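You operate a simulated robot arm through the tools that you are given. There is no shell and no other tool. Be economical: measure what you need, move in short steps, check, and stop when the job is done.

You are at the controls of a simulated robot arm. One attempt, no reset.

TASK
Let the overfull cell down to its red lines and wipe the spill.
Fine: cell valve shut; white wipe, put back; cell lid on, cover shut. What is to be rubbed or washed off counts as gone when no trace of it is left.

The check looks at the end state, three seconds after you hand in, the way a careful person would. Anything else that was tipped, shoved, dropped, spilled or broken makes it a failure. Lids that push on must go on centred and level and be pressed home; caps that screw on are set level and turned clockwise until they are tight.

THE ROBOT
A 7-joint arm with a two-finger parallel gripper on a trunk, on a base that drives. Base frame: it is fixed to the floor where the robot stands at the start and does not move with it; the origin is under the middle of the robot, x ahead of it, y to its left, z up. Units: mm, degrees, N and s.
With the tool pointing down near the work surface it reaches from about 260 to 720 mm from the robot's upright axis, wherever it stands. Its first joint turns from -166.0 to 166.0 degrees. Places, roughly: cell valve [600, 100, 1000]; oil cell [700, 500, 1000]; oil spill [500, 100, 900]; rim of the oil cell [700, 500, 1000]; tester cover [700, 600, 1000]. Payload 1.57 kg.
The tool frame sits at the grasp point between the pads (the TCP): z along the fingers, y along the line on which they close. The tips reach 30 mm beyond it. The gripper opens to 80 mm. The fingers are 17 mm wide and 12 mm thick; the gripper's body (40 by 82 mm) begins 80 mm behind the TCP.
Orientation is told as [roll, pitch, yaw] about the base's x, y, z axes, in that order, counted from this pose: with the fingers straight down and closing along the base's y, the tool's x points along the base's -x, its y along +y and its z along -z.

THE INTERFACE
- The arm moves only by the tool step_arm. Its argument "rows" is a list of rows, each a list of 7 numbers: the shift along the tool's x, y, z in mm, then the turn, a rotation vector about the tool's x, y, z in degrees, then the opening, from 0 (shut) to 1 (fully open). In form: [[dx, dy, dz, wx, wy, wz, gripper], ...]. A call has 1 to 12 rows; each row shifts and turns the commanded pose from where the row before left it, along the tool's axes as they then stand. Each row takes 0.2 s and may step no farther than 50 mm and 8.6 degrees from the row before; otherwise, or with a gripper value out of range, the whole call is refused. Where a pose cannot be reached the arm comes as near as it can. A force on the tool above 40 N (or 10 N above the force at the start of the call, whichever is more), or a blocked arm, ends the call early, and 0.2 s more pass. Each finger travels about 72 mm/s and halts on what it meets, pressing with about 32 N; the grip force reading is that of the motor and also rises with nothing between the fingers. The clock runs only during rows and for 0.2 s after the last one: add rows that do not move to give the fingers time. The reply holds the time, the measured pose of the TCP, the force on the tool along the base axes, the opening and the grip force, in the units named above and with some noise, with the torque about the TCP (base axes, N m) and any sound that the robot's microphone picked up, and new pictures: "show" is both (left out), scene, wrist or none.
- Cameras (640 x 400 px; columns grow to the right, rows downward): "scene" is now at [2, 137.5, 1442.1]; the picture's right is [-0.02, -1.00, 0.00], its down [-0.36, 0.01, -0.93] and it looks along [0.93, -0.02, -0.36] (base axes); focal length 280 px, centre (320, 200). "wrist" rides on the gripper at [72, -7, -122] in the tool frame; the picture's right is [0.09, 1.00, 0.00], its down [-0.84, 0.08, -0.54] and it looks along [-0.54, 0.05, 0.84] (tool axes); focal length 238 px, centre (320, 200). There is no depth. A picture from a camera that has moved, and an enlarged one, comes with that camera's place and axes in the base frame and with its lens.
- slide_trunk(by): slides the trunk up (or, below 0, down) by that many mm; the arm and the scene camera ride with it, the base frame stays. It gives what a move gives, with no picture.
- drive_base(legs): drives the robot by 1 to 6 legs, each [ahead, left, turn to the left] in mm, mm and degrees, along the robot's own axes; the way and the turn of a leg run together, so that a leg with both is an arc; at most 1500 mm and 180 degrees a leg. The arm and the cameras ride along, it lands a little off, and it stops where it bumps. It gives what a move gives, and a new picture of the scene camera.
- aim_head(pan, tilt): turns the head with the scene camera to pan (to the left, within 86 degrees either way) and tilt (down, from -29 to 69), counted from straight ahead of the robot. It gives what a move gives, and a new picture of the scene camera.
- close_up(camera, box): a new picture of the part [left, top, right, bottom] of that camera's present view, enlarged. The clock stands still meanwhile.
- sign_off(): hands the job in; it is judged then, once.

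Go step by step. Nothing tells you exact positions but the pictures and the camera data: compare them with the known pose of the tool, close in by small moves and look again before you grip or let go. The budget is 120 turns and 260 pictures, counting those below and the enlarged ones. Unless the task says otherwise, let go and move clear before handing in, and close with one line.

The tools are called after "Request:" by a JSON object that holds its "method" and its "body". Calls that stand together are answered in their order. step_arm: Moves the arm, as the interface text tells. Its arguments: {"type":"object","properties":{"rows":{"type":"array","items":{"type":"array","items":{"type":"number"}}},"show":{"type":"string","enum":["both","scene","wrist","none"]}},"required":["rows"]} The other tools are called the same way: slide_trunk (by) slides the trunk up or down; drive_base (legs) drives the base; aim_head (pan, tilt) turns the head that bears the scene camera; close_up (camera, box) takes an enlarged picture of a part of a camera's view; sign_off () hands the job in.

At the start:

```text
time_s: 0.0
ee_pos: [334.9, 240.3, 1226.5]
ee_rot: [-0.2, 0.1, 0.0]
ft_force: [-0.4, 0.6, 0.5]
ft_torque: [0.0, -0.02, -0.04]
gripper_width: 80.1
grip_force: 0.1
trunk travel left (down, up): [-75.0, 40.0]
robot x, y, heading: [-0.4, 1.1, 0.1]
head pan, tilt: [14.9, 62.4]
```

scene: 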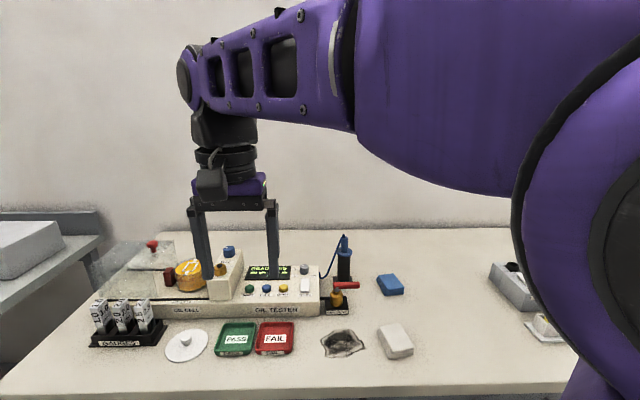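
wrist: 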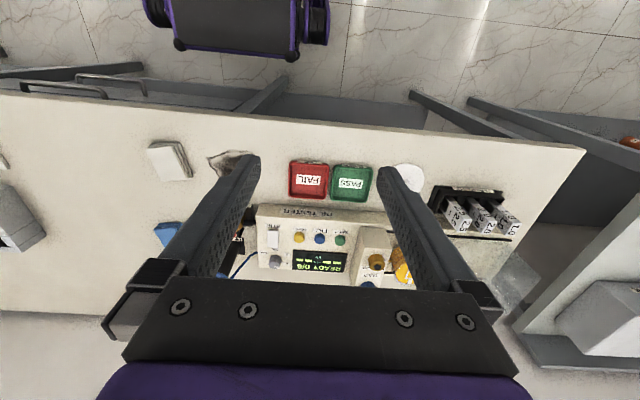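

I see an oil tester with a valve on its right end, a dark spill, white and blue wipes and a white round lid. I'll look closer first.

Request:
{"method": "close_up", "body": {"camera": "scene", "box": [80, 220, 260, 370]}}

Request:
{"method": "close_up", "body": {"camera": "scene", "box": [220, 225, 420, 365]}}

Request:
{"method": "close_up", "body": {"camera": "scene", "box": [470, 240, 600, 360]}}

```text
2.67 times, centred on (170, 295) of scene
camera zoom: at [2.0, 137.5, 1442.1], right [-0.02, -1.0, 0.0], down [-0.36, 0.01, -0.93], along [0.93, -0.02, -0.36], focal length 747 px, centre (720, -53)
```

zoom: 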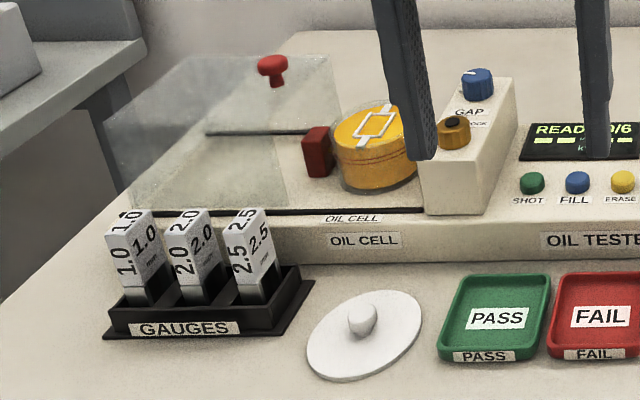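

```text
2.86 times, centred on (320, 295) of scene
camera zoom: at [2.0, 137.5, 1442.1], right [-0.02, -1.0, 0.0], down [-0.36, 0.01, -0.93], along [0.93, -0.02, -0.36], focal length 801 px, centre (320, -71)
```

zoom: 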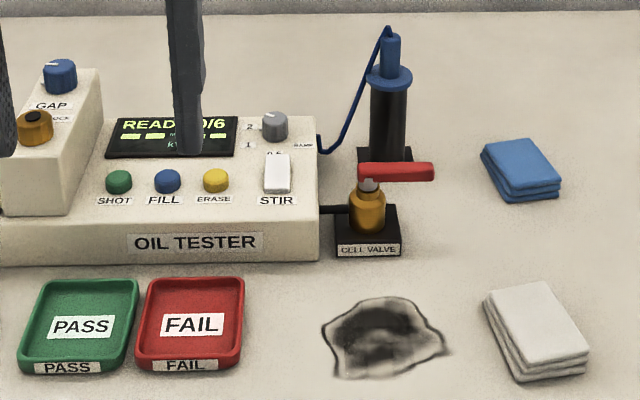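

```text
3.33 times, centred on (535, 300) of scene
camera zoom: at [2.0, 137.5, 1442.1], right [-0.02, -1.0, 0.0], down [-0.36, 0.01, -0.93], along [0.93, -0.02, -0.36], focal length 934 px, centre (-397, -133)
```

zoom: 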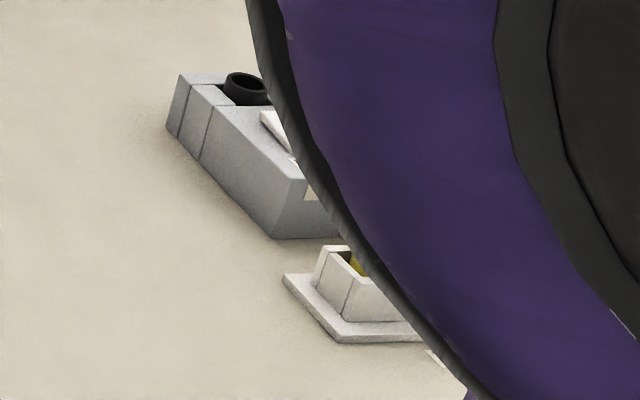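

I'll move the arm toward the valve area, up high, so the scene camera gets an open view of the cell; the table top is at about z 900.

Request:
{"method": "step_arm", "body": {"rows": [[-30, -40, 0, 0, 0, 0, 1], [-30, -40, 0, 0, 0, 0, 1], [-30, -40, 0, 0, 0, 0, 1], [-30, -20, 0, 0, 0, 0, 1], [-30, 0, 0, 0, 0, 0, 1]]}}

Request:
{"method": "close_up", "body": {"camera": "scene", "box": [90, 225, 250, 325]}}

Request:
{"method": "close_up", "body": {"camera": "scene", "box": [290, 225, 430, 365]}}

```text
time_s: 1.2
ee_pos: [484.5, 99.0, 1226.0]
ee_rot: [-0.1, -0.2, 0.1]
ft_force: [0.1, -0.4, 0.7]
ft_torque: [0.01, 0.02, 0.01]
gripper_width: 80.1
grip_force: 0.1
trunk travel left (down, up): [-75.0, 40.0]
robot x, y, heading: [-3.0, 2.2, -0.2]
head pan, tilt: [14.9, 62.4]
camera scene: at [-29.2, 156.1, 1382.9], right [0.26, -0.97, 0.0], down [-0.86, -0.23, -0.46], along [0.45, 0.12, -0.89], focal length 280 px, centre (320, 200)
camera wrist: at [412.8, 92.8, 1348.2], right [-0.09, 1.0, 0.0], down [0.84, 0.08, 0.54], along [0.54, 0.05, -0.84], focal length 238 px, centre (320, 200)
```

scene: 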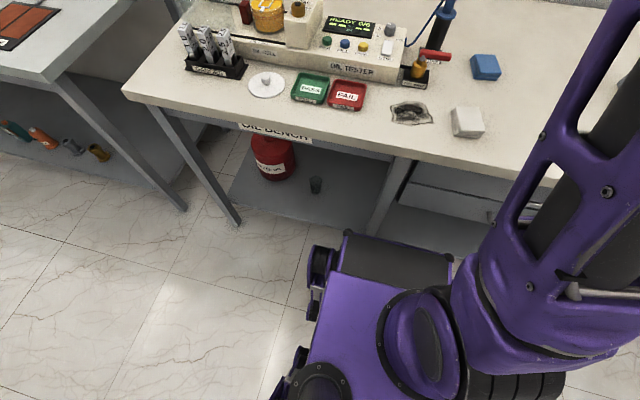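
wrist: 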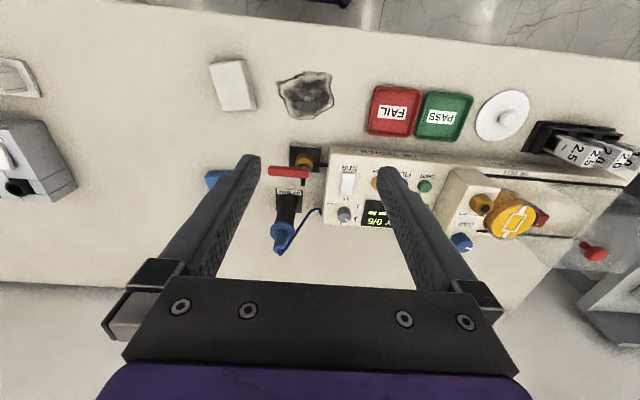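

```text
4.00 times, centred on (170, 275) of scene
camera zoom: at [-29.2, 156.1, 1382.9], right [0.26, -0.97, 0.0], down [-0.86, -0.23, -0.46], along [0.45, 0.12, -0.89], focal length 1121 px, centre (920, -100)
```

zoom: 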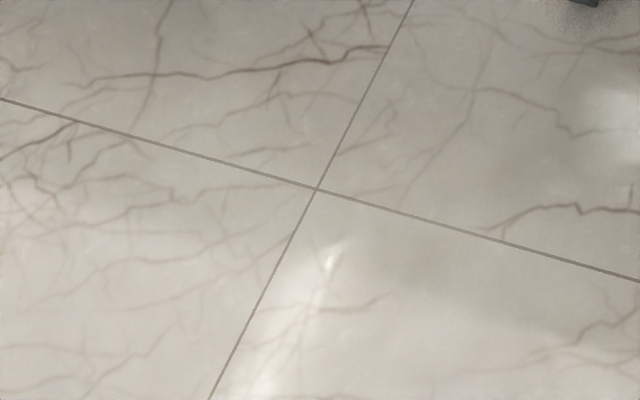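

```text
2.86 times, centred on (360, 295) of scene
camera zoom: at [-29.2, 156.1, 1382.9], right [0.26, -0.97, 0.0], down [-0.86, -0.23, -0.46], along [0.45, 0.12, -0.89], focal length 801 px, centre (206, -71)
```

zoom: 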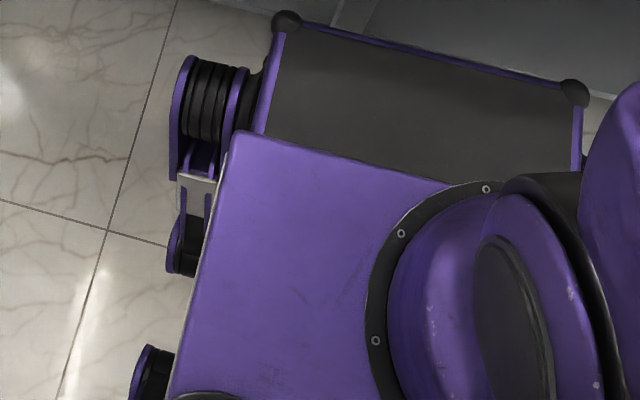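

The head swung to its set tilt; I'll aim it back up at the bench.

Request:
{"method": "aim_head", "body": {"pan": 20, "tilt": 28}}

Request:
{"method": "close_up", "body": {"camera": "scene", "box": [120, 160, 440, 360]}}

```text
time_s: 2.2
ee_pos: [484.5, 99.7, 1225.6]
ee_rot: [-0.1, 0.1, 0.1]
ft_force: [0.2, -0.4, 1.0]
ft_torque: [0.03, -0.01, -0.01]
gripper_width: 79.8
grip_force: 0.2
trunk travel left (down, up): [-75.0, 40.0]
robot x, y, heading: [0.2, -2.8, 0.0]
head pan, tilt: [20.0, 28.0]
camera scene: at [-5.3, 171.0, 1430.7], right [0.34, -0.94, 0.0], down [-0.44, -0.16, -0.88], along [0.83, 0.3, -0.47], focal length 280 px, centre (320, 200)
```

scene: 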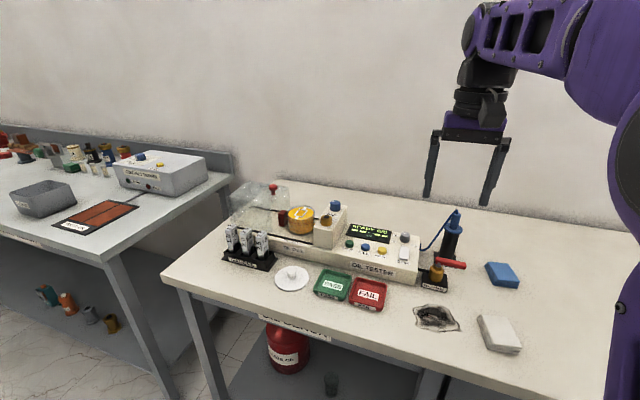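

```text
2.00 times, centred on (280, 260) of scene
camera zoom: at [-5.3, 171.0, 1430.7], right [0.34, -0.94, 0.0], down [-0.44, -0.16, -0.88], along [0.83, 0.3, -0.47], focal length 560 px, centre (400, 80)
```

zoom: 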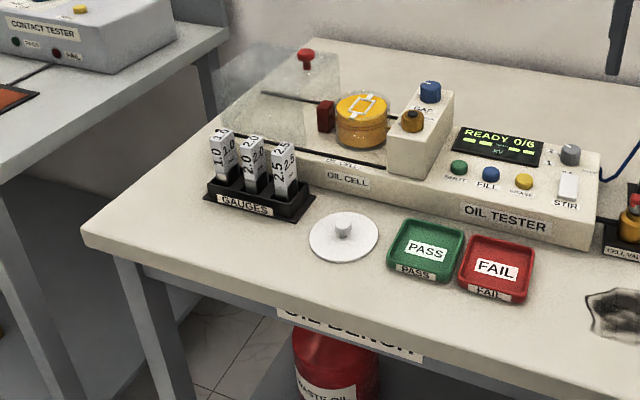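

Request:
{"method": "close_up", "body": {"camera": "scene", "box": [215, 170, 355, 260]}}

Request:
{"method": "close_up", "body": {"camera": "scene", "box": [270, 195, 350, 245]}}

Request:
{"method": "close_up", "body": {"camera": "scene", "box": [390, 210, 530, 360]}}

Request:
{"method": "close_up", "body": {"camera": "wrist", "box": [440, 80, 640, 260]}}

Request:
{"method": "close_up", "body": {"camera": "wrist", "box": [190, 40, 370, 260]}}

```text
4.44 times, centred on (285, 215) of scene
camera zoom: at [-5.3, 171.0, 1430.7], right [0.34, -0.94, 0.0], down [-0.44, -0.16, -0.88], along [0.83, 0.3, -0.47], focal length 1245 px, centre (476, 133)
```

zoom: 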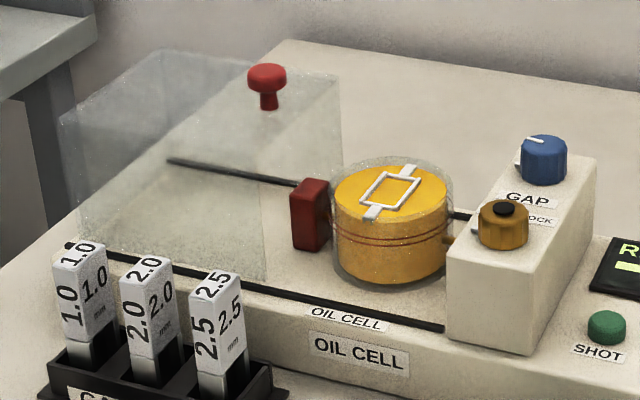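

```text
8.00 times, centred on (310, 220) of scene
camera zoom: at [-5.3, 171.0, 1430.7], right [0.34, -0.94, 0.0], down [-0.44, -0.16, -0.88], along [0.83, 0.3, -0.47], focal length 2242 px, centre (400, 40)
```

zoom: 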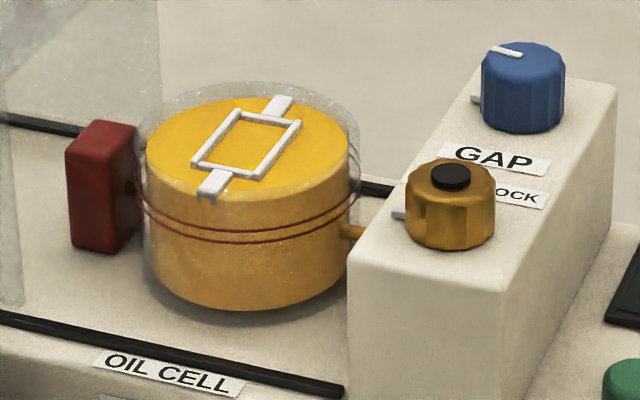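

```text
2.67 times, centred on (460, 285) of scene
camera zoom: at [-5.3, 171.0, 1430.7], right [0.34, -0.94, 0.0], down [-0.44, -0.16, -0.88], along [0.83, 0.3, -0.47], focal length 747 px, centre (-53, -27)
```

zoom: 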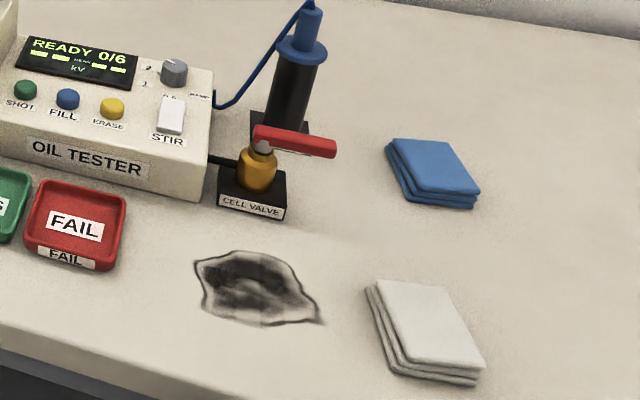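

```text
2.22 times, centred on (540, 170) of wrist
camera zoom: at [412.6, 93.3, 1347.8], right [-0.09, 1.0, 0.0], down [0.84, 0.08, 0.54], along [0.54, 0.05, -0.84], focal length 530 px, centre (-169, 267)
```

zoom: 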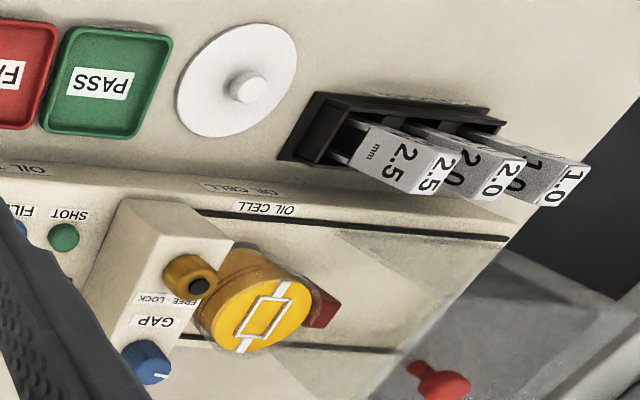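

```text
1.82 times, centred on (280, 150) of wrist
camera zoom: at [412.6, 93.3, 1347.8], right [-0.09, 1.0, 0.0], down [0.84, 0.08, 0.54], along [0.54, 0.05, -0.84], focal length 433 px, centre (393, 291)
```

zoom: 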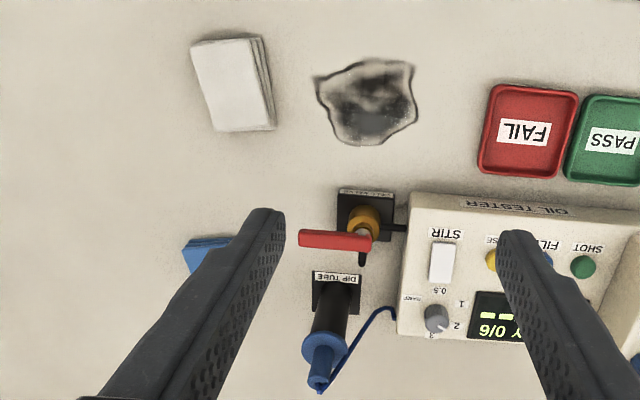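

The cover slides on rails, and the valve lever sits around (600, 53, 974) pointing −y. I'll turn the gripper 90° above the lever so it can take it.

Request:
{"method": "step_arm", "body": {"rows": [[-38, -20, 20, 0, 0, 0, 1], [-38, -20, 20, 0, 0, 0, 1], [-38, -20, 20, 0, 0, 0, 1], [0, 0, 0, 0, 0, -8.5, 1], [0, 0, 0, 0, 0, -8.5, 1], [0, 0, 0, 0, 0, -8.5, 1], [0, 0, 0, 0, 0, -8.5, 1], [0, 0, 0, 0, 0, -8.5, 1], [0, 0, 0, 0, 0, -8.5, 1], [0, 0, 0, 0, 0, -8.5, 1], [0, 0, 0, 0, 0, -8.5, 1], [0, 0, 0, 0, 0, -8.5, 1]]}}

```text
time_s: 4.8
ee_pos: [599.7, 39.1, 1166.8]
ee_rot: [0.0, 0.1, 76.6]
ft_force: [-0.3, -0.5, 0.3]
ft_torque: [0.0, 0.01, -0.01]
gripper_width: 80.0
grip_force: 0.1
trunk travel left (down, up): [-75.0, 40.0]
robot x, y, heading: [0.1, -0.5, 0.3]
head pan, tilt: [20.0, 28.0]
camera scene: at [-5.3, 171.0, 1430.8], right [0.34, -0.94, 0.0], down [-0.44, -0.16, -0.88], along [0.83, 0.3, -0.47], focal length 280 px, centre (320, 200)
camera wrist: at [589.0, -31.6, 1288.8], right [-0.99, 0.14, 0.0], down [0.12, 0.83, 0.54], along [0.08, 0.53, -0.84], focal length 238 px, centre (320, 200)
```

scene: 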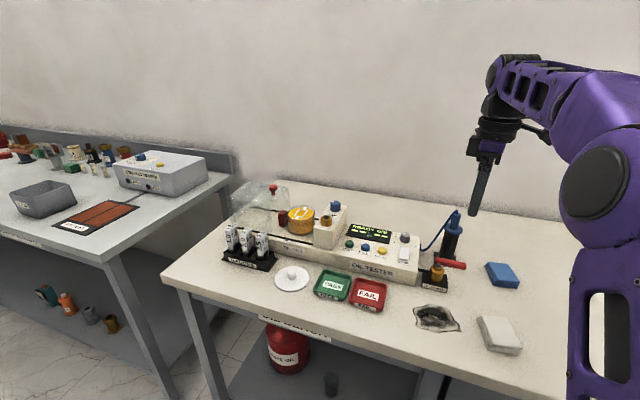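
wrist: 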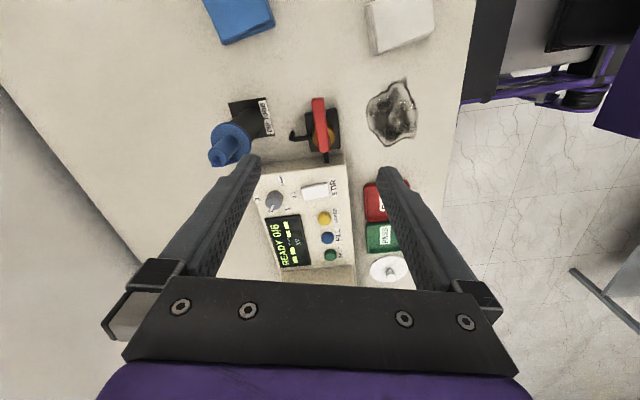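

Request:
{"method": "step_arm", "body": {"rows": [[0, 0, 20, 0, 0, -6.7, 1], [0, 0, 20, 0, 0, -6.7, 1], [0, 0, 20, 0, 0, 0, 1], [0, 0, 20, 0, 0, 0, 1]], "show": "wrist"}}

Request:
{"method": "close_up", "body": {"camera": "wrist", "box": [220, 60, 420, 190]}}

Request:
{"method": "close_up", "body": {"camera": "scene", "box": [400, 180, 520, 300]}}

```text
time_s: 5.8
ee_pos: [599.6, 38.4, 1084.7]
ee_rot: [0.1, 0.1, 89.8]
ft_force: [-0.9, -0.1, 0.4]
ft_torque: [-0.02, -0.01, 0.01]
gripper_width: 80.2
grip_force: 0.0
trunk travel left (down, up): [-75.0, 40.0]
robot x, y, heading: [2.3, -3.7, 0.2]
head pan, tilt: [20.0, 28.0]
camera wrist: at [606.0, -32.9, 1207.0], right [-1.0, -0.09, 0.0], down [-0.08, 0.84, 0.54], along [-0.05, 0.54, -0.84], focal length 238 px, centre (320, 200)
```

wrist: 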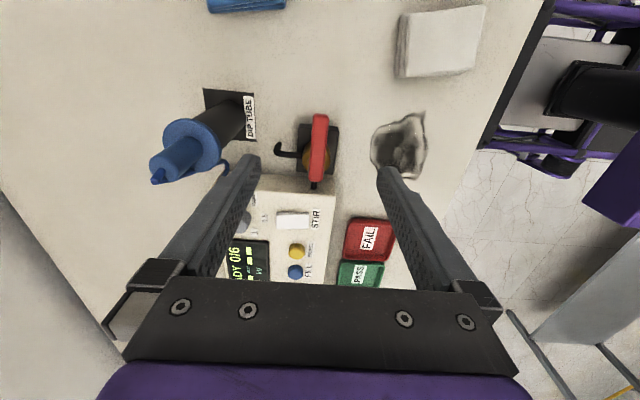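

```text
3.08 times, centred on (320, 125) of wrist
camera zoom: at [606.0, -32.9, 1207.0], right [-1.0, -0.09, 0.0], down [-0.08, 0.84, 0.54], along [-0.05, 0.54, -0.84], focal length 733 px, centre (320, 431)
```

zoom: 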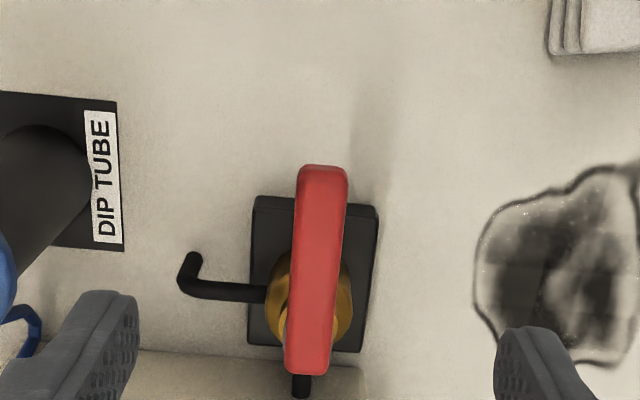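

```text
3.33 times, centred on (460, 240) of scene
camera zoom: at [-5.3, 171.0, 1430.8], right [0.34, -0.94, 0.0], down [-0.44, -0.16, -0.88], along [0.83, 0.3, -0.47], focal length 934 px, centre (-147, 67)
```

zoom: 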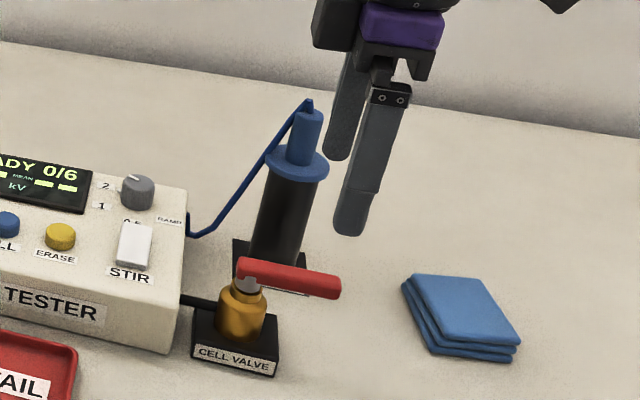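

I want a clear look at the hooked spout behind the valve before opening anything.

Request:
{"method": "step_arm", "body": {"rows": [[25, 0, 20, 0, 0, 0, 1], [25, 0, 25, 0, 0, 0, 1], [10, 0, 35, 0, 0, 0, 1]], "show": "wrist"}}

Request:
{"method": "close_up", "body": {"camera": "wrist", "box": [240, 110, 400, 230]}}

Request:
{"method": "close_up", "body": {"camera": "scene", "box": [270, 195, 350, 245]}}

```text
time_s: 6.6
ee_pos: [599.1, -20.2, 1007.9]
ee_rot: [0.0, 0.2, 89.9]
ft_force: [0.3, 0.8, -0.5]
ft_torque: [0.0, -0.03, 0.02]
gripper_width: 80.2
grip_force: 0.1
trunk travel left (down, up): [-75.0, 40.0]
robot x, y, heading: [0.9, 2.9, 0.1]
head pan, tilt: [20.0, 28.0]
camera wrist: at [606.3, -92.4, 1129.9], right [-1.0, -0.09, 0.0], down [-0.08, 0.84, 0.54], along [-0.05, 0.54, -0.84], focal length 238 px, centre (320, 200)
```

wrist: 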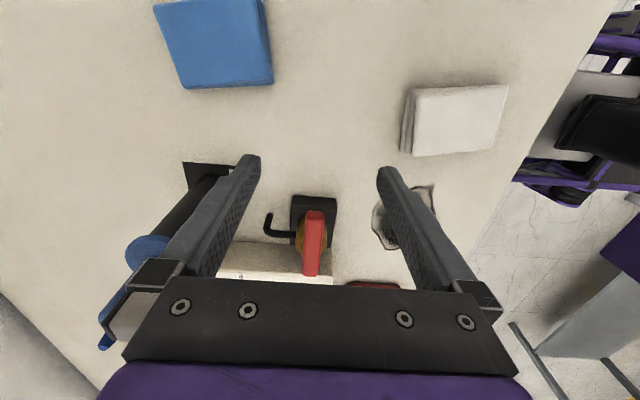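

```text
3.33 times, centred on (320, 170) of wrist
camera zoom: at [606.3, -92.4, 1129.9], right [-1.0, -0.09, 0.0], down [-0.08, 0.84, 0.54], along [-0.05, 0.54, -0.84], focal length 794 px, centre (320, 300)
```

zoom: 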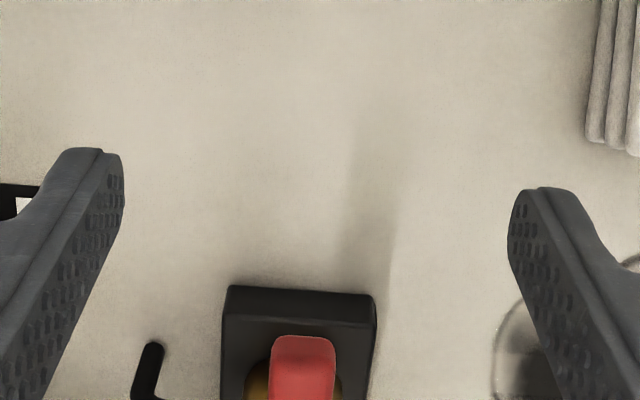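

```text
8.00 times, centred on (310, 220) of scene
camera zoom: at [-5.4, 171.0, 1430.9], right [0.34, -0.94, 0.0], down [-0.44, -0.16, -0.88], along [0.83, 0.3, -0.47], focal length 2242 px, centre (400, 40)
```

zoom: 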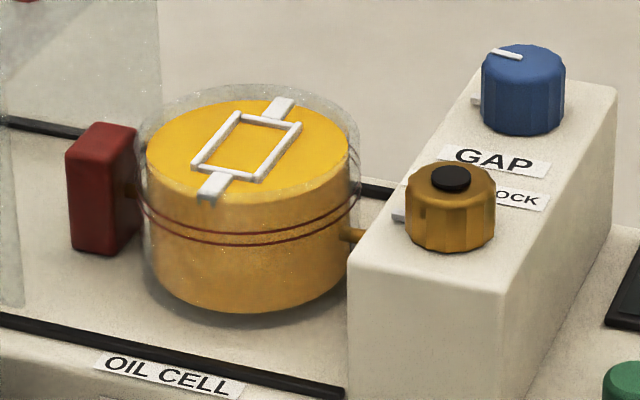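

The level hasn't changed so the valve is shut, and the spout drops down into the bench. The lever runs y 20–90 at x 600 with its pivot near (599, 79); I'll grip it at y 40.

Request:
{"method": "step_arm", "body": {"rows": [[-30, 0, 0, 0, 0, 0, 1], [-30, 0, 0, 0, 0, 0, 1], [0, 0, 16, 0, 0, 0, 1], [0, 0, 16, 0, 0, 0, 1], [0, 0, 0, 0, 0, 0, 1]]}}

Request:
{"method": "close_up", "body": {"camera": "scene", "box": [400, 200, 520, 300]}}

```text
time_s: 7.8
ee_pos: [599.1, 40.6, 975.5]
ee_rot: [0.0, 0.0, 89.8]
ft_force: [0.6, -0.2, 0.6]
ft_torque: [0.01, -0.02, 0.0]
gripper_width: 80.1
grip_force: 0.1
trunk travel left (down, up): [-75.0, 40.0]
robot x, y, heading: [-0.7, 1.0, -0.1]
head pan, tilt: [20.0, 28.0]
camera scene: at [-5.3, 171.0, 1430.8], right [0.34, -0.94, 0.0], down [-0.44, -0.16, -0.88], along [0.83, 0.3, -0.47], focal length 280 px, centre (320, 200)
camera wrist: at [605.4, -30.9, 1097.5], right [-1.0, -0.09, 0.0], down [-0.08, 0.84, 0.54], along [-0.05, 0.54, -0.84], focal length 238 px, centre (320, 200)
```

scene: 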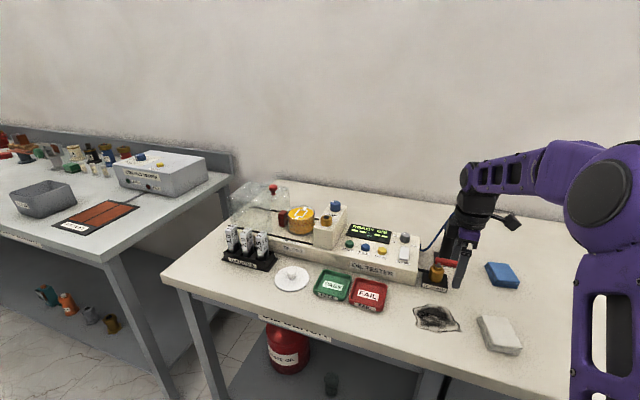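
wrist: 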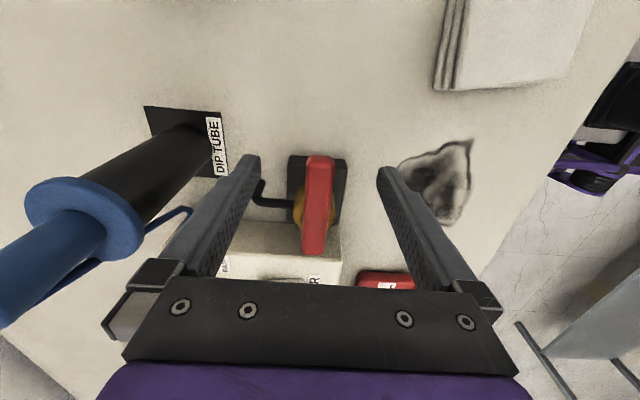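

```text
4.00 times, centred on (460, 250) of scene
camera zoom: at [-5.3, 171.0, 1430.8], right [0.34, -0.94, 0.0], down [-0.44, -0.16, -0.88], along [0.83, 0.3, -0.47], focal length 1121 px, centre (-240, 0)
```

zoom: 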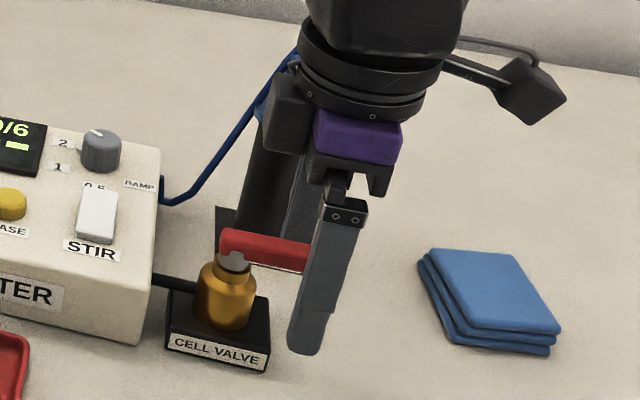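

Handle is between the fingers; closing.

Request:
{"method": "step_arm", "body": {"rows": [[0, 0, -5, 0, 0, 0, 0.6], [0, 0, 0, 0, 0, 0, 0.3], [0, 0, 0, 0, 0, 0, 0.15], [0, 0, 0, 0, 0, 0, 0.0], [0, 0, 0, 0, 0, 0, 0.0]], "show": "wrist"}}

```text
time_s: 9.0
ee_pos: [599.4, 39.9, 981.0]
ee_rot: [0.0, 0.1, 89.9]
ft_force: [3.9, 0.7, -0.1]
ft_torque: [-0.02, 0.0, -0.16]
gripper_width: 15.5
grip_force: 31.8
trunk travel left (down, up): [-75.0, 40.0]
robot x, y, heading: [1.5, -0.6, -0.0]
head pan, tilt: [20.0, 28.0]
camera wrist: at [606.1, -31.3, 1102.3], right [-1.0, -0.09, 0.0], down [-0.08, 0.84, 0.54], along [-0.05, 0.54, -0.84], focal length 238 px, centre (320, 200)
```

wrist: 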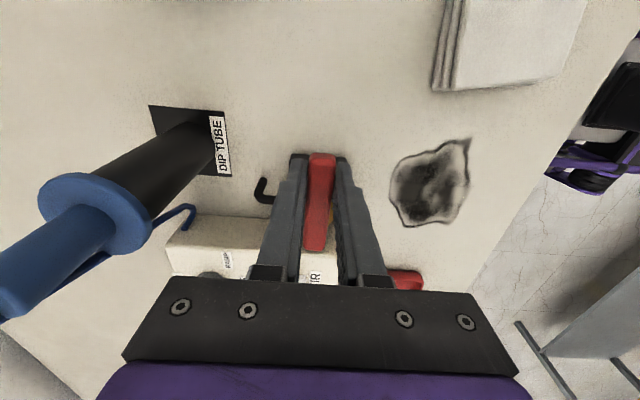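

Firm grip. Trying a small arc toward −x (clockwise) about the pivot and feeling the force.

Request:
{"method": "step_arm", "body": {"rows": [[-0.38, 5.43, 0, 0, 0, 8, 0], [-0.38, 5.43, 0, 0, 0, 8, 0]], "show": "wrist"}}

```text
time_s: 9.6
ee_pos: [590.3, 41.5, 980.3]
ee_rot: [-0.1, 0.2, 73.8]
ft_force: [2.1, 2.0, 5.9]
ft_torque: [-0.46, 0.1, -0.08]
gripper_width: 15.9
grip_force: 31.5
trunk travel left (down, up): [-75.0, 40.0]
robot x, y, heading: [1.8, 5.6, 0.1]
head pan, tilt: [20.0, 28.0]
camera wrist: at [575.0, -28.8, 1102.3], right [-0.98, 0.19, 0.0], down [0.16, 0.83, 0.54], along [0.1, 0.53, -0.84], focal length 238 px, centre (320, 200)
```

wrist: 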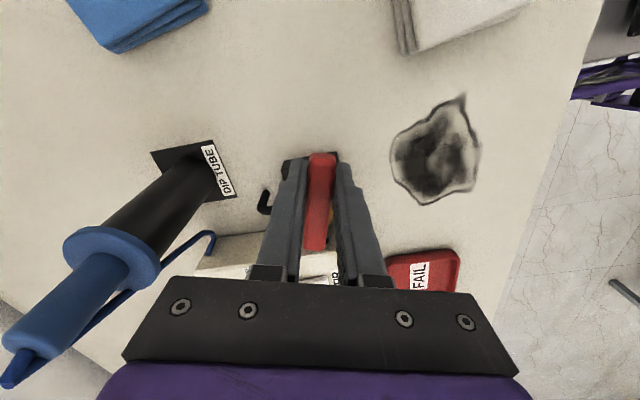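

The lever moves easily this way. I'll check the cell level.

Request:
{"method": "step_arm", "body": {"rows": [[-0.38, 5.43, 0, 0, 0, 8, 0], [-0.38, 5.43, 0, 0, 0, 8, 0], [-0.38, 5.43, 0, 0, 0, 8, 0]], "show": "none"}}

Request:
{"method": "close_up", "body": {"camera": "scene", "box": [270, 195, 350, 245]}}

```text
time_s: 10.4
ee_pos: [573.8, 49.4, 980.9]
ee_rot: [0.0, 0.0, 49.8]
ft_force: [6.5, 4.4, 6.2]
ft_torque: [0.16, -0.26, -0.12]
gripper_width: 15.7
grip_force: 31.8
trunk travel left (down, up): [-75.0, 40.0]
robot x, y, heading: [-1.0, 0.4, 0.0]
head pan, tilt: [20.0, 28.0]
```

```text
8.00 times, centred on (310, 220) of scene
camera zoom: at [-5.2, 171.3, 1430.7], right [0.34, -0.94, 0.0], down [-0.44, -0.16, -0.88], along [0.83, 0.3, -0.47], focal length 2242 px, centre (400, 40)
```

zoom: 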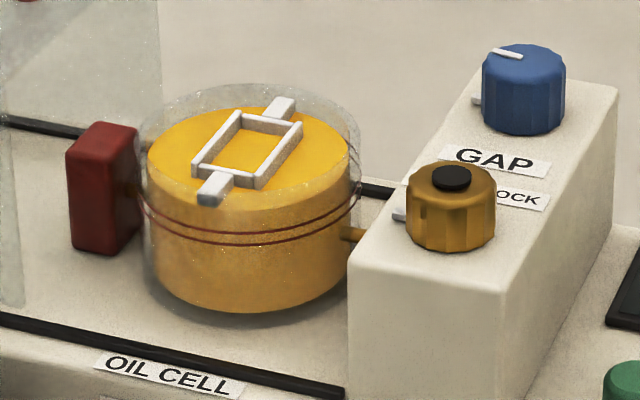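

It is draining quickly. I'll throttle back to a small opening and look.

Request:
{"method": "step_arm", "body": {"rows": [[-0.38, -5.43, 0, 0, 0, -8, 0], [-0.38, -5.43, 0, 0, 0, -8, 0], [-0.38, -5.43, 0, 0, 0, -8, 0]], "show": "none"}}

Request:
{"method": "close_up", "body": {"camera": "scene", "box": [270, 195, 350, 245]}}

```text
time_s: 11.2
ee_pos: [587.0, 40.8, 979.7]
ee_rot: [0.0, 0.1, 74.1]
ft_force: [11.4, 8.3, 4.3]
ft_torque: [0.7, -0.28, -0.39]
gripper_width: 15.7
grip_force: 31.4
trunk travel left (down, up): [-75.0, 40.0]
robot x, y, heading: [-1.4, 1.3, 0.1]
head pan, tilt: [20.0, 28.0]
```

```text
8.00 times, centred on (310, 220) of scene
camera zoom: at [-4.7, 171.7, 1430.7], right [0.34, -0.94, 0.0], down [-0.44, -0.16, -0.88], along [0.83, 0.3, -0.47], focal length 2242 px, centre (400, 40)
```

zoom: 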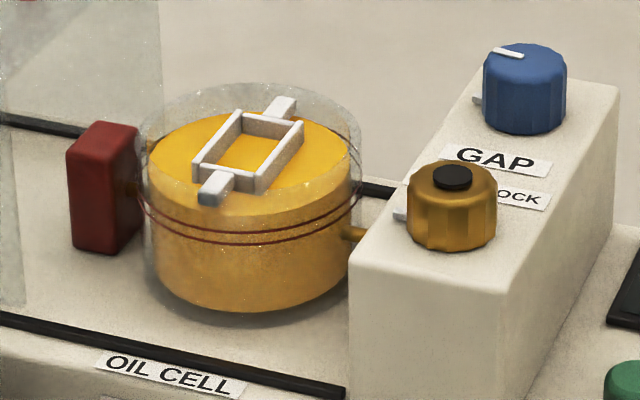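

Request:
{"method": "step_arm", "body": {"rows": [[0, 0, 0, 0, 0, 0, 0], [0, 0, 0, 0, 0, 0, 0]], "show": "none"}}

Request:
{"method": "close_up", "body": {"camera": "scene", "box": [270, 195, 350, 245]}}

```text
time_s: 11.8
ee_pos: [589.2, 41.1, 980.7]
ee_rot: [0.0, 0.1, 74.1]
ft_force: [10.6, 11.1, 3.6]
ft_torque: [0.55, -0.42, -0.3]
gripper_width: 15.8
grip_force: 31.0
trunk travel left (down, up): [-75.0, 40.0]
robot x, y, heading: [0.1, -1.6, 0.2]
head pan, tilt: [20.0, 28.0]
```

```text
8.00 times, centred on (310, 220) of scene
camera zoom: at [-4.7, 172.0, 1430.7], right [0.34, -0.94, 0.0], down [-0.44, -0.16, -0.88], along [0.83, 0.3, -0.47], focal length 2242 px, centre (400, 40)
```

zoom: 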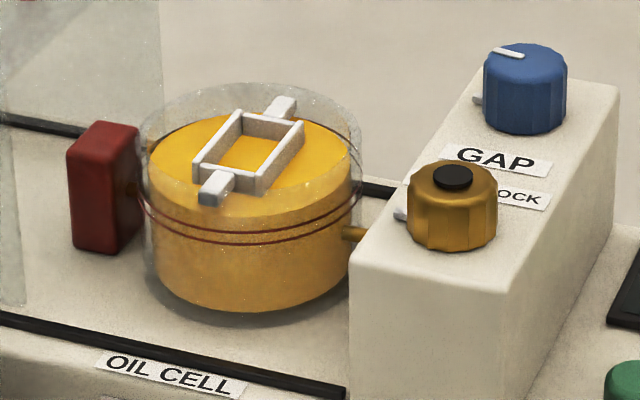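

Slow trickle at this opening—good for control. Waiting.

Request:
{"method": "step_arm", "body": {"rows": [[0, 0, 0, 0, 0, 0, 0], [0, 0, 0, 0, 0, 0, 0], [0, 0, 0, 0, 0, 0, 0], [0, 0, 0, 0, 0, 0, 0], [0, 0, 0, 0, 0, 0, 0], [0, 0, 0, 0, 0, 0, 0], [0, 0, 0, 0, 0, 0, 0], [0, 0, 0, 0, 0, 0, 0], [0, 0, 0, 0, 0, 0, 0], [0, 0, 0, 0, 0, 0, 0]], "show": "none"}}

Request:
{"method": "close_up", "body": {"camera": "scene", "box": [270, 195, 350, 245]}}

Request:
{"method": "close_up", "body": {"camera": "scene", "box": [400, 200, 520, 300]}}

```text
time_s: 14.0
ee_pos: [588.1, 41.1, 980.7]
ee_rot: [0.1, 0.2, 73.8]
ft_force: [11.7, 17.2, 3.3]
ft_torque: [0.27, -0.13, -0.21]
gripper_width: 15.6
grip_force: 31.0
trunk travel left (down, up): [-75.0, 40.0]
robot x, y, heading: [1.3, -2.2, -0.1]
head pan, tilt: [20.0, 28.0]
```

```text
8.00 times, centred on (310, 220) of scene
camera zoom: at [-4.6, 172.4, 1430.6], right [0.34, -0.94, 0.0], down [-0.44, -0.16, -0.88], along [0.83, 0.3, -0.47], focal length 2242 px, centre (400, 40)
```

zoom: 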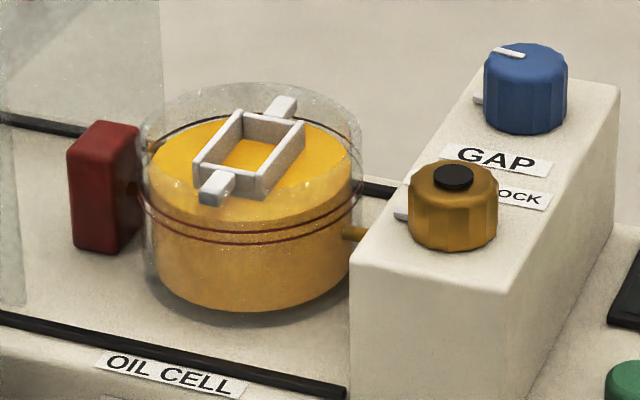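

```text
4.00 times, centred on (460, 250) of scene
camera zoom: at [-4.6, 172.4, 1430.6], right [0.34, -0.94, 0.0], down [-0.44, -0.16, -0.88], along [0.83, 0.3, -0.47], focal length 1121 px, centre (-240, 0)
```

zoom: 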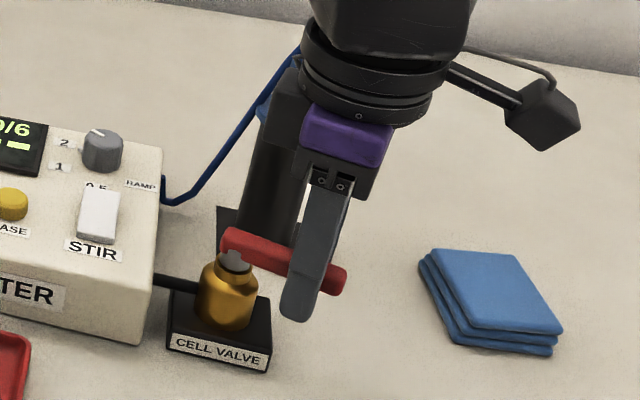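

Force is creeping, so I'll open the fingers slightly to relieve it while oil trickles.

Request:
{"method": "step_arm", "body": {"rows": [[0, 0, 0, 0, 0, 0, 0.3], [0, 0, 0, 0, 0, 0, 0.3], [0, 0, 0, 0, 0, 0, 0.3], [0, 0, 0, 0, 0, 0, 0.3], [0, 0, 0, 0, 0, 0, 0.3], [0, 0, 0, 0, 0, 0, 0.3], [0, 0, 0, 0, 0, 0, 0.3], [0, 0, 0, 0, 0, 0, 0.3]], "show": "wrist"}}

Request:
{"method": "close_up", "body": {"camera": "scene", "box": [285, 205, 325, 230]}}

```text
time_s: 15.8
ee_pos: [588.2, 39.7, 980.3]
ee_rot: [0.0, 0.1, 73.9]
ft_force: [0.2, 0.4, -0.4]
ft_torque: [-0.02, 0.03, 0.02]
gripper_width: 24.3
grip_force: 0.0
trunk travel left (down, up): [-75.0, 40.0]
robot x, y, heading: [1.6, -0.1, -0.2]
head pan, tilt: [20.0, 28.0]
camera wrist: at [574.6, -30.5, 1102.5], right [-0.98, 0.19, 0.0], down [0.16, 0.83, 0.54], along [0.1, 0.53, -0.84], focal length 238 px, centre (320, 200)
```

wrist: 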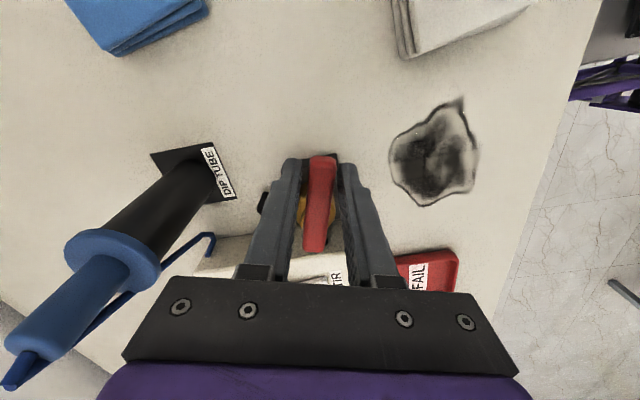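

```text
16.00 times, centred on (305, 218) of scene
camera zoom: at [-5.3, 171.0, 1430.8], right [0.34, -0.94, 0.0], down [-0.44, -0.16, -0.88], along [0.83, 0.3, -0.47], focal length 4483 px, centre (560, -80)
```

zoom: 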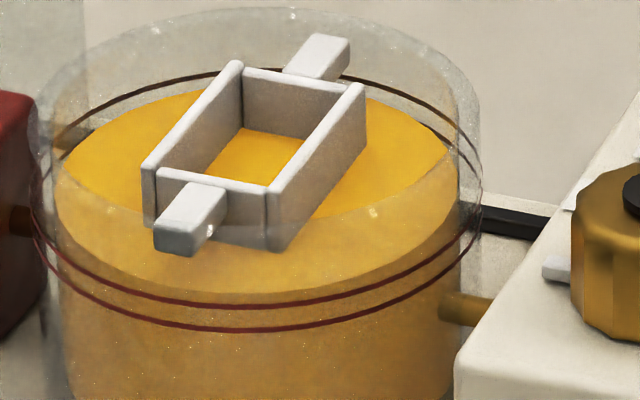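

By ellipse comparison the oil surface is now about at the upper red line; a little more and then shut: waiting 0.4 s, regripping and turning back to the stop.

Request:
{"method": "step_arm", "body": {"rows": [[0, 0, 0, 0, 0, 0, 0.3], [0, 0, 0, 0, 0, 0, 0.3], [0, 0, 0, 0, 0, 0, 0], [0, 0, 0, 0, 0, 0, 0], [-0.38, -5.43, 0, 0, 0, -8, 0], [-0.38, -5.43, 0, 0, 0, -8, 0], [0, 0, 0, 0, 0, 0, 0]], "show": "wrist"}}

Request:
{"method": "close_up", "body": {"camera": "scene", "box": [285, 205, 325, 230]}}

```text
time_s: 17.4
ee_pos: [599.8, 38.5, 980.6]
ee_rot: [0.0, 0.1, 89.8]
ft_force: [3.0, -3.9, -1.2]
ft_torque: [0.02, -0.27, -0.11]
gripper_width: 15.5
grip_force: 31.6
trunk travel left (down, up): [-75.0, 40.0]
robot x, y, heading: [1.9, -0.5, -0.2]
head pan, tilt: [20.0, 28.0]
camera wrist: at [606.2, -33.2, 1102.5], right [-1.0, -0.09, 0.0], down [-0.08, 0.84, 0.54], along [-0.05, 0.54, -0.84], focal length 238 px, centre (320, 200)
```

wrist: 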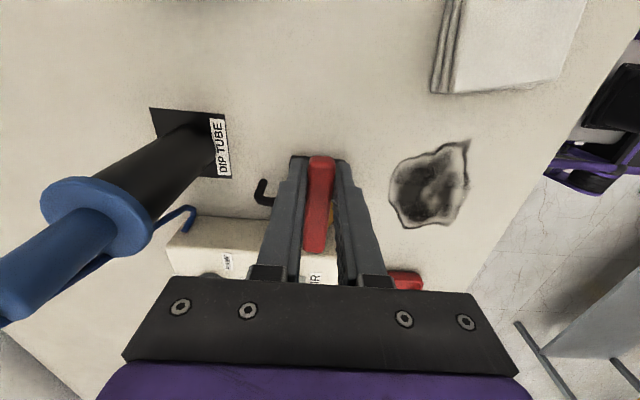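

```text
16.00 times, centred on (305, 218) of scene
camera zoom: at [-4.8, 170.7, 1430.8], right [0.34, -0.94, 0.0], down [-0.44, -0.16, -0.88], along [0.83, 0.3, -0.47], focal length 4483 px, centre (560, -80)
```

zoom: 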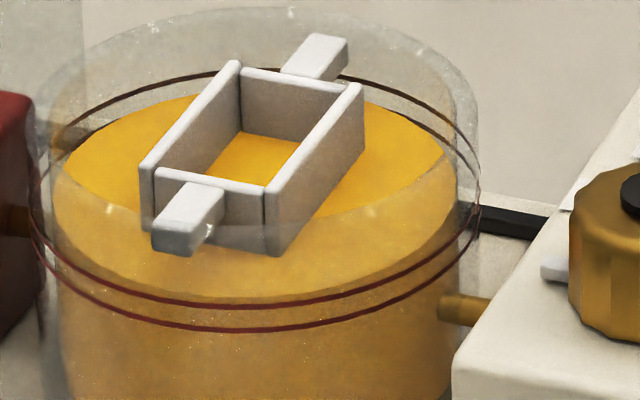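

Level sits between the lines now. I'll nudge the lever a bit further to confirm it's on its stop.

Request:
{"method": "step_arm", "body": {"rows": [[0, -2, 0, 0, 0, -3, 0], [0, -2, 0, 0, 0, -3, 0], [0, 0, 0, 0, 0, 0, 0]], "show": "none"}}

Request:
{"method": "close_up", "body": {"camera": "scene", "box": [285, 205, 325, 230]}}

```text
time_s: 18.2
ee_pos: [600.5, 39.2, 979.9]
ee_rot: [0.3, 0.0, 95.8]
ft_force: [-18.6, -5.6, -4.0]
ft_torque: [0.03, -0.07, -0.5]
gripper_width: 17.1
grip_force: 31.7
trunk travel left (down, up): [-75.0, 40.0]
robot x, y, heading: [0.7, -2.7, 0.0]
head pan, tilt: [20.0, 28.0]
```

```text
16.00 times, centred on (305, 218) of scene
camera zoom: at [-6.8, 170.5, 1430.8], right [0.34, -0.94, 0.0], down [-0.44, -0.16, -0.88], along [0.83, 0.3, -0.47], focal length 4483 px, centre (560, -80)
```

zoom: 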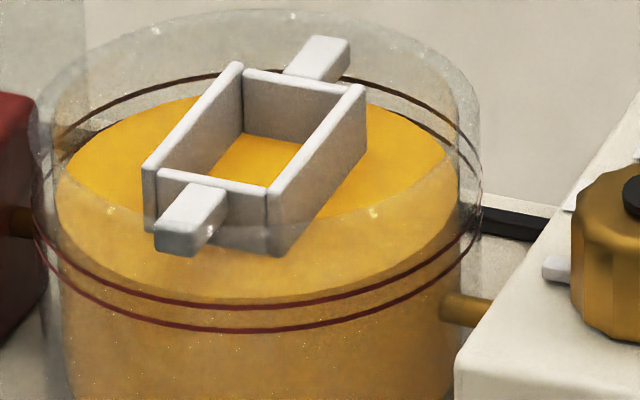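

Against the stop: shut. Release, lift, and move above the white wipe.

Request:
{"method": "step_arm", "body": {"rows": [[0, 2, 0, 0, 0, 3, 0], [0, 2, 0, 0, 0, 3, 0], [0, 0, 0, 0, 0, 0, 0.6], [0, 0, 0, 0, 0, 0, 0.6], [0, 0, -30, 0, 0, 0, 0.6], [0, 0, -40, 0, 0, 0, 0.8], [0, 0, -40, 0, 0, 0, 1], [40, 30, 0, 0, 0, 8, 1], [20, 40, 0, 0, 0, 8, 1], [0, 40, 0, 0, 0, 8, 1]]}}

Request:
{"method": "close_up", "body": {"camera": "scene", "box": [285, 205, 325, 230]}}

Request:
{"method": "close_up", "body": {"camera": "scene", "box": [400, 220, 560, 360]}}

```text
time_s: 20.4
ee_pos: [487.7, -3.1, 1091.2]
ee_rot: [0.0, 0.1, 65.7]
ft_force: [-0.6, 0.3, -1.0]
ft_torque: [0.04, 0.02, 0.0]
gripper_width: 80.0
grip_force: 0.1
trunk travel left (down, up): [-75.0, 40.0]
robot x, y, heading: [0.7, 2.5, 0.1]
head pan, tilt: [20.0, 28.0]
camera scene: at [-5.2, 170.9, 1430.8], right [0.34, -0.94, 0.0], down [-0.44, -0.16, -0.88], along [0.83, 0.3, -0.47], focal length 280 px, centre (320, 200)
camera wrist: at [464.3, -70.1, 1213.1], right [-0.95, 0.33, 0.0], down [0.27, 0.8, 0.54], along [0.18, 0.51, -0.84], focal length 238 px, centre (320, 200)
```

scene: 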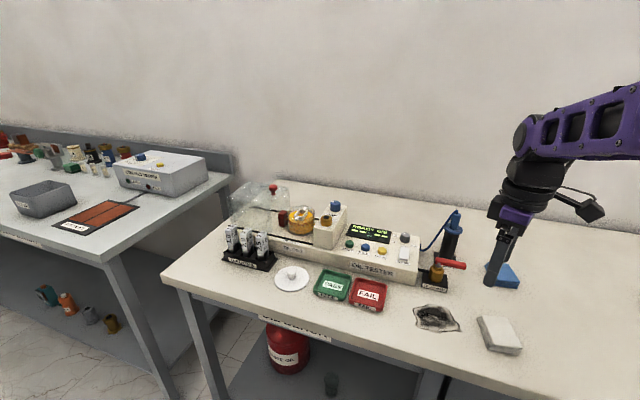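
wrist: 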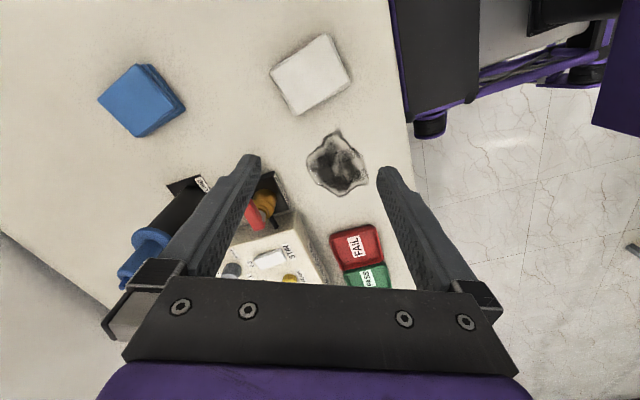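

```text
16.00 times, centred on (305, 218) of scene
camera zoom: at [-5.2, 170.9, 1430.8], right [0.34, -0.94, 0.0], down [-0.44, -0.16, -0.88], along [0.83, 0.3, -0.47], focal length 4483 px, centre (560, -80)
```

zoom: 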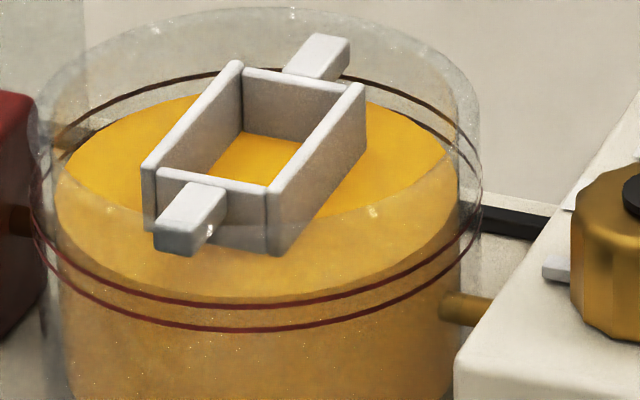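

```text
2.86 times, centred on (480, 290) of scene
camera zoom: at [-5.2, 170.9, 1430.8], right [0.34, -0.94, 0.0], down [-0.44, -0.16, -0.88], along [0.83, 0.3, -0.47], focal length 801 px, centre (-137, -57)
```

zoom: 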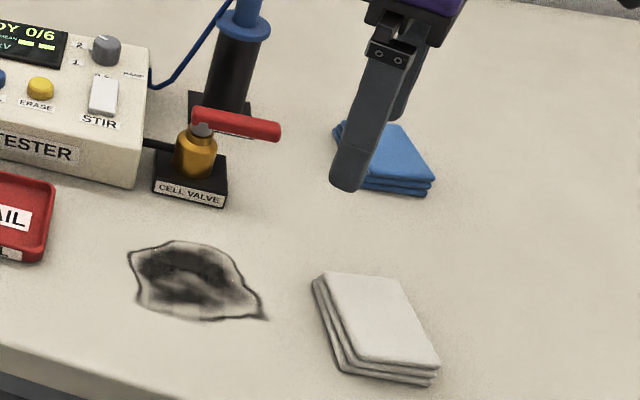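

Level is steady between the lines. White wipe: centre ≈ (483, −48), about 53×68 mm, long axis ≈ 16° off x. I'll line up over it.

Request:
{"method": "step_arm", "body": {"rows": [[43, -14, 0, 0, 0, 0, 1], [0, 0, 0, 0, 0, 8.3, 1], [0, 0, 15, 0, 0, 8.3, 1], [0, 0, 15, 0, 0, 8.3, 1], [0, 0, 15, 0, 0, 8.3, 1], [0, 0, 15, 0, 0, 8.3, 1], [0, 0, 15, 0, 0, 8.3, 1]]}}

Request:
{"method": "close_up", "body": {"camera": "scene", "box": [400, 220, 560, 360]}}

```text
time_s: 22.0
ee_pos: [483.2, -47.8, 1016.0]
ee_rot: [0.0, 0.0, 15.9]
ft_force: [0.1, -0.8, 0.4]
ft_torque: [0.0, -0.01, -0.02]
gripper_width: 80.0
grip_force: 0.1
trunk travel left (down, up): [-75.0, 40.0]
robot x, y, heading: [1.4, 1.2, 0.2]
head pan, tilt: [20.0, 28.0]
camera scene: at [-5.4, 171.0, 1430.8], right [0.34, -0.94, 0.0], down [-0.44, -0.16, -0.88], along [0.83, 0.3, -0.47], focal length 280 px, centre (320, 200)
camera wrist: at [415.8, -73.3, 1138.1], right [-0.36, 0.93, 0.0], down [0.78, 0.3, 0.54], along [0.51, 0.19, -0.84], focal length 238 px, centre (320, 200)
```

scene: 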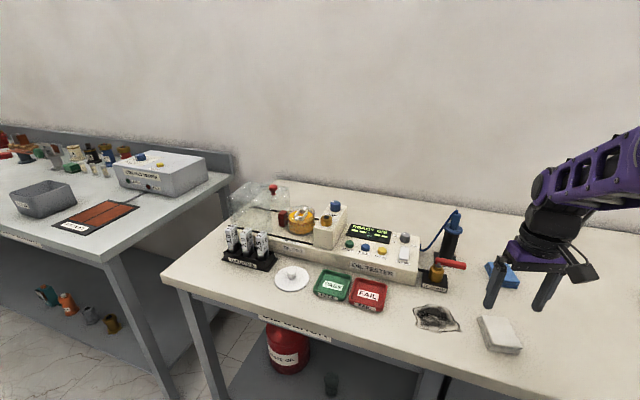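
wrist: 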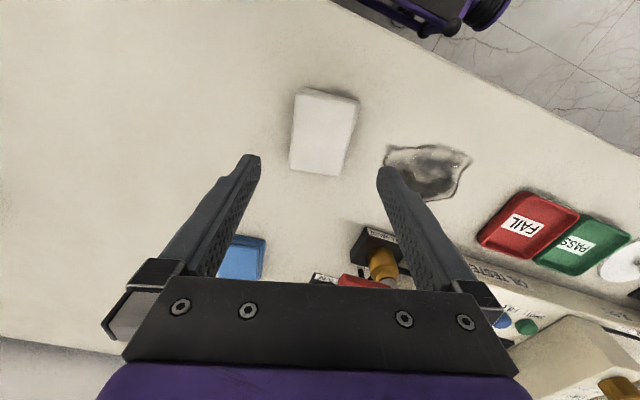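

```text
2.86 times, centred on (480, 290) of scene
camera zoom: at [-5.4, 171.0, 1430.8], right [0.34, -0.94, 0.0], down [-0.44, -0.16, -0.88], along [0.83, 0.3, -0.47], focal length 801 px, centre (-137, -57)
```

zoom: 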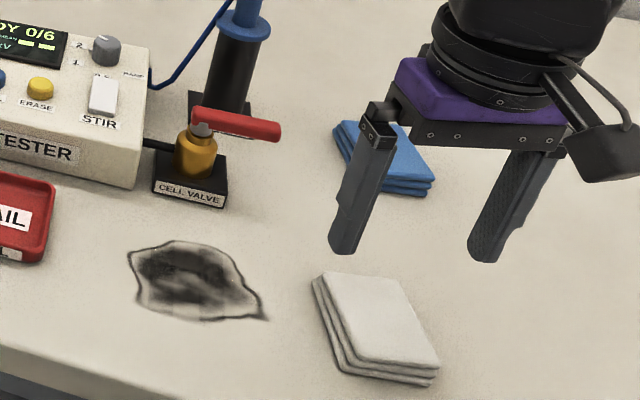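

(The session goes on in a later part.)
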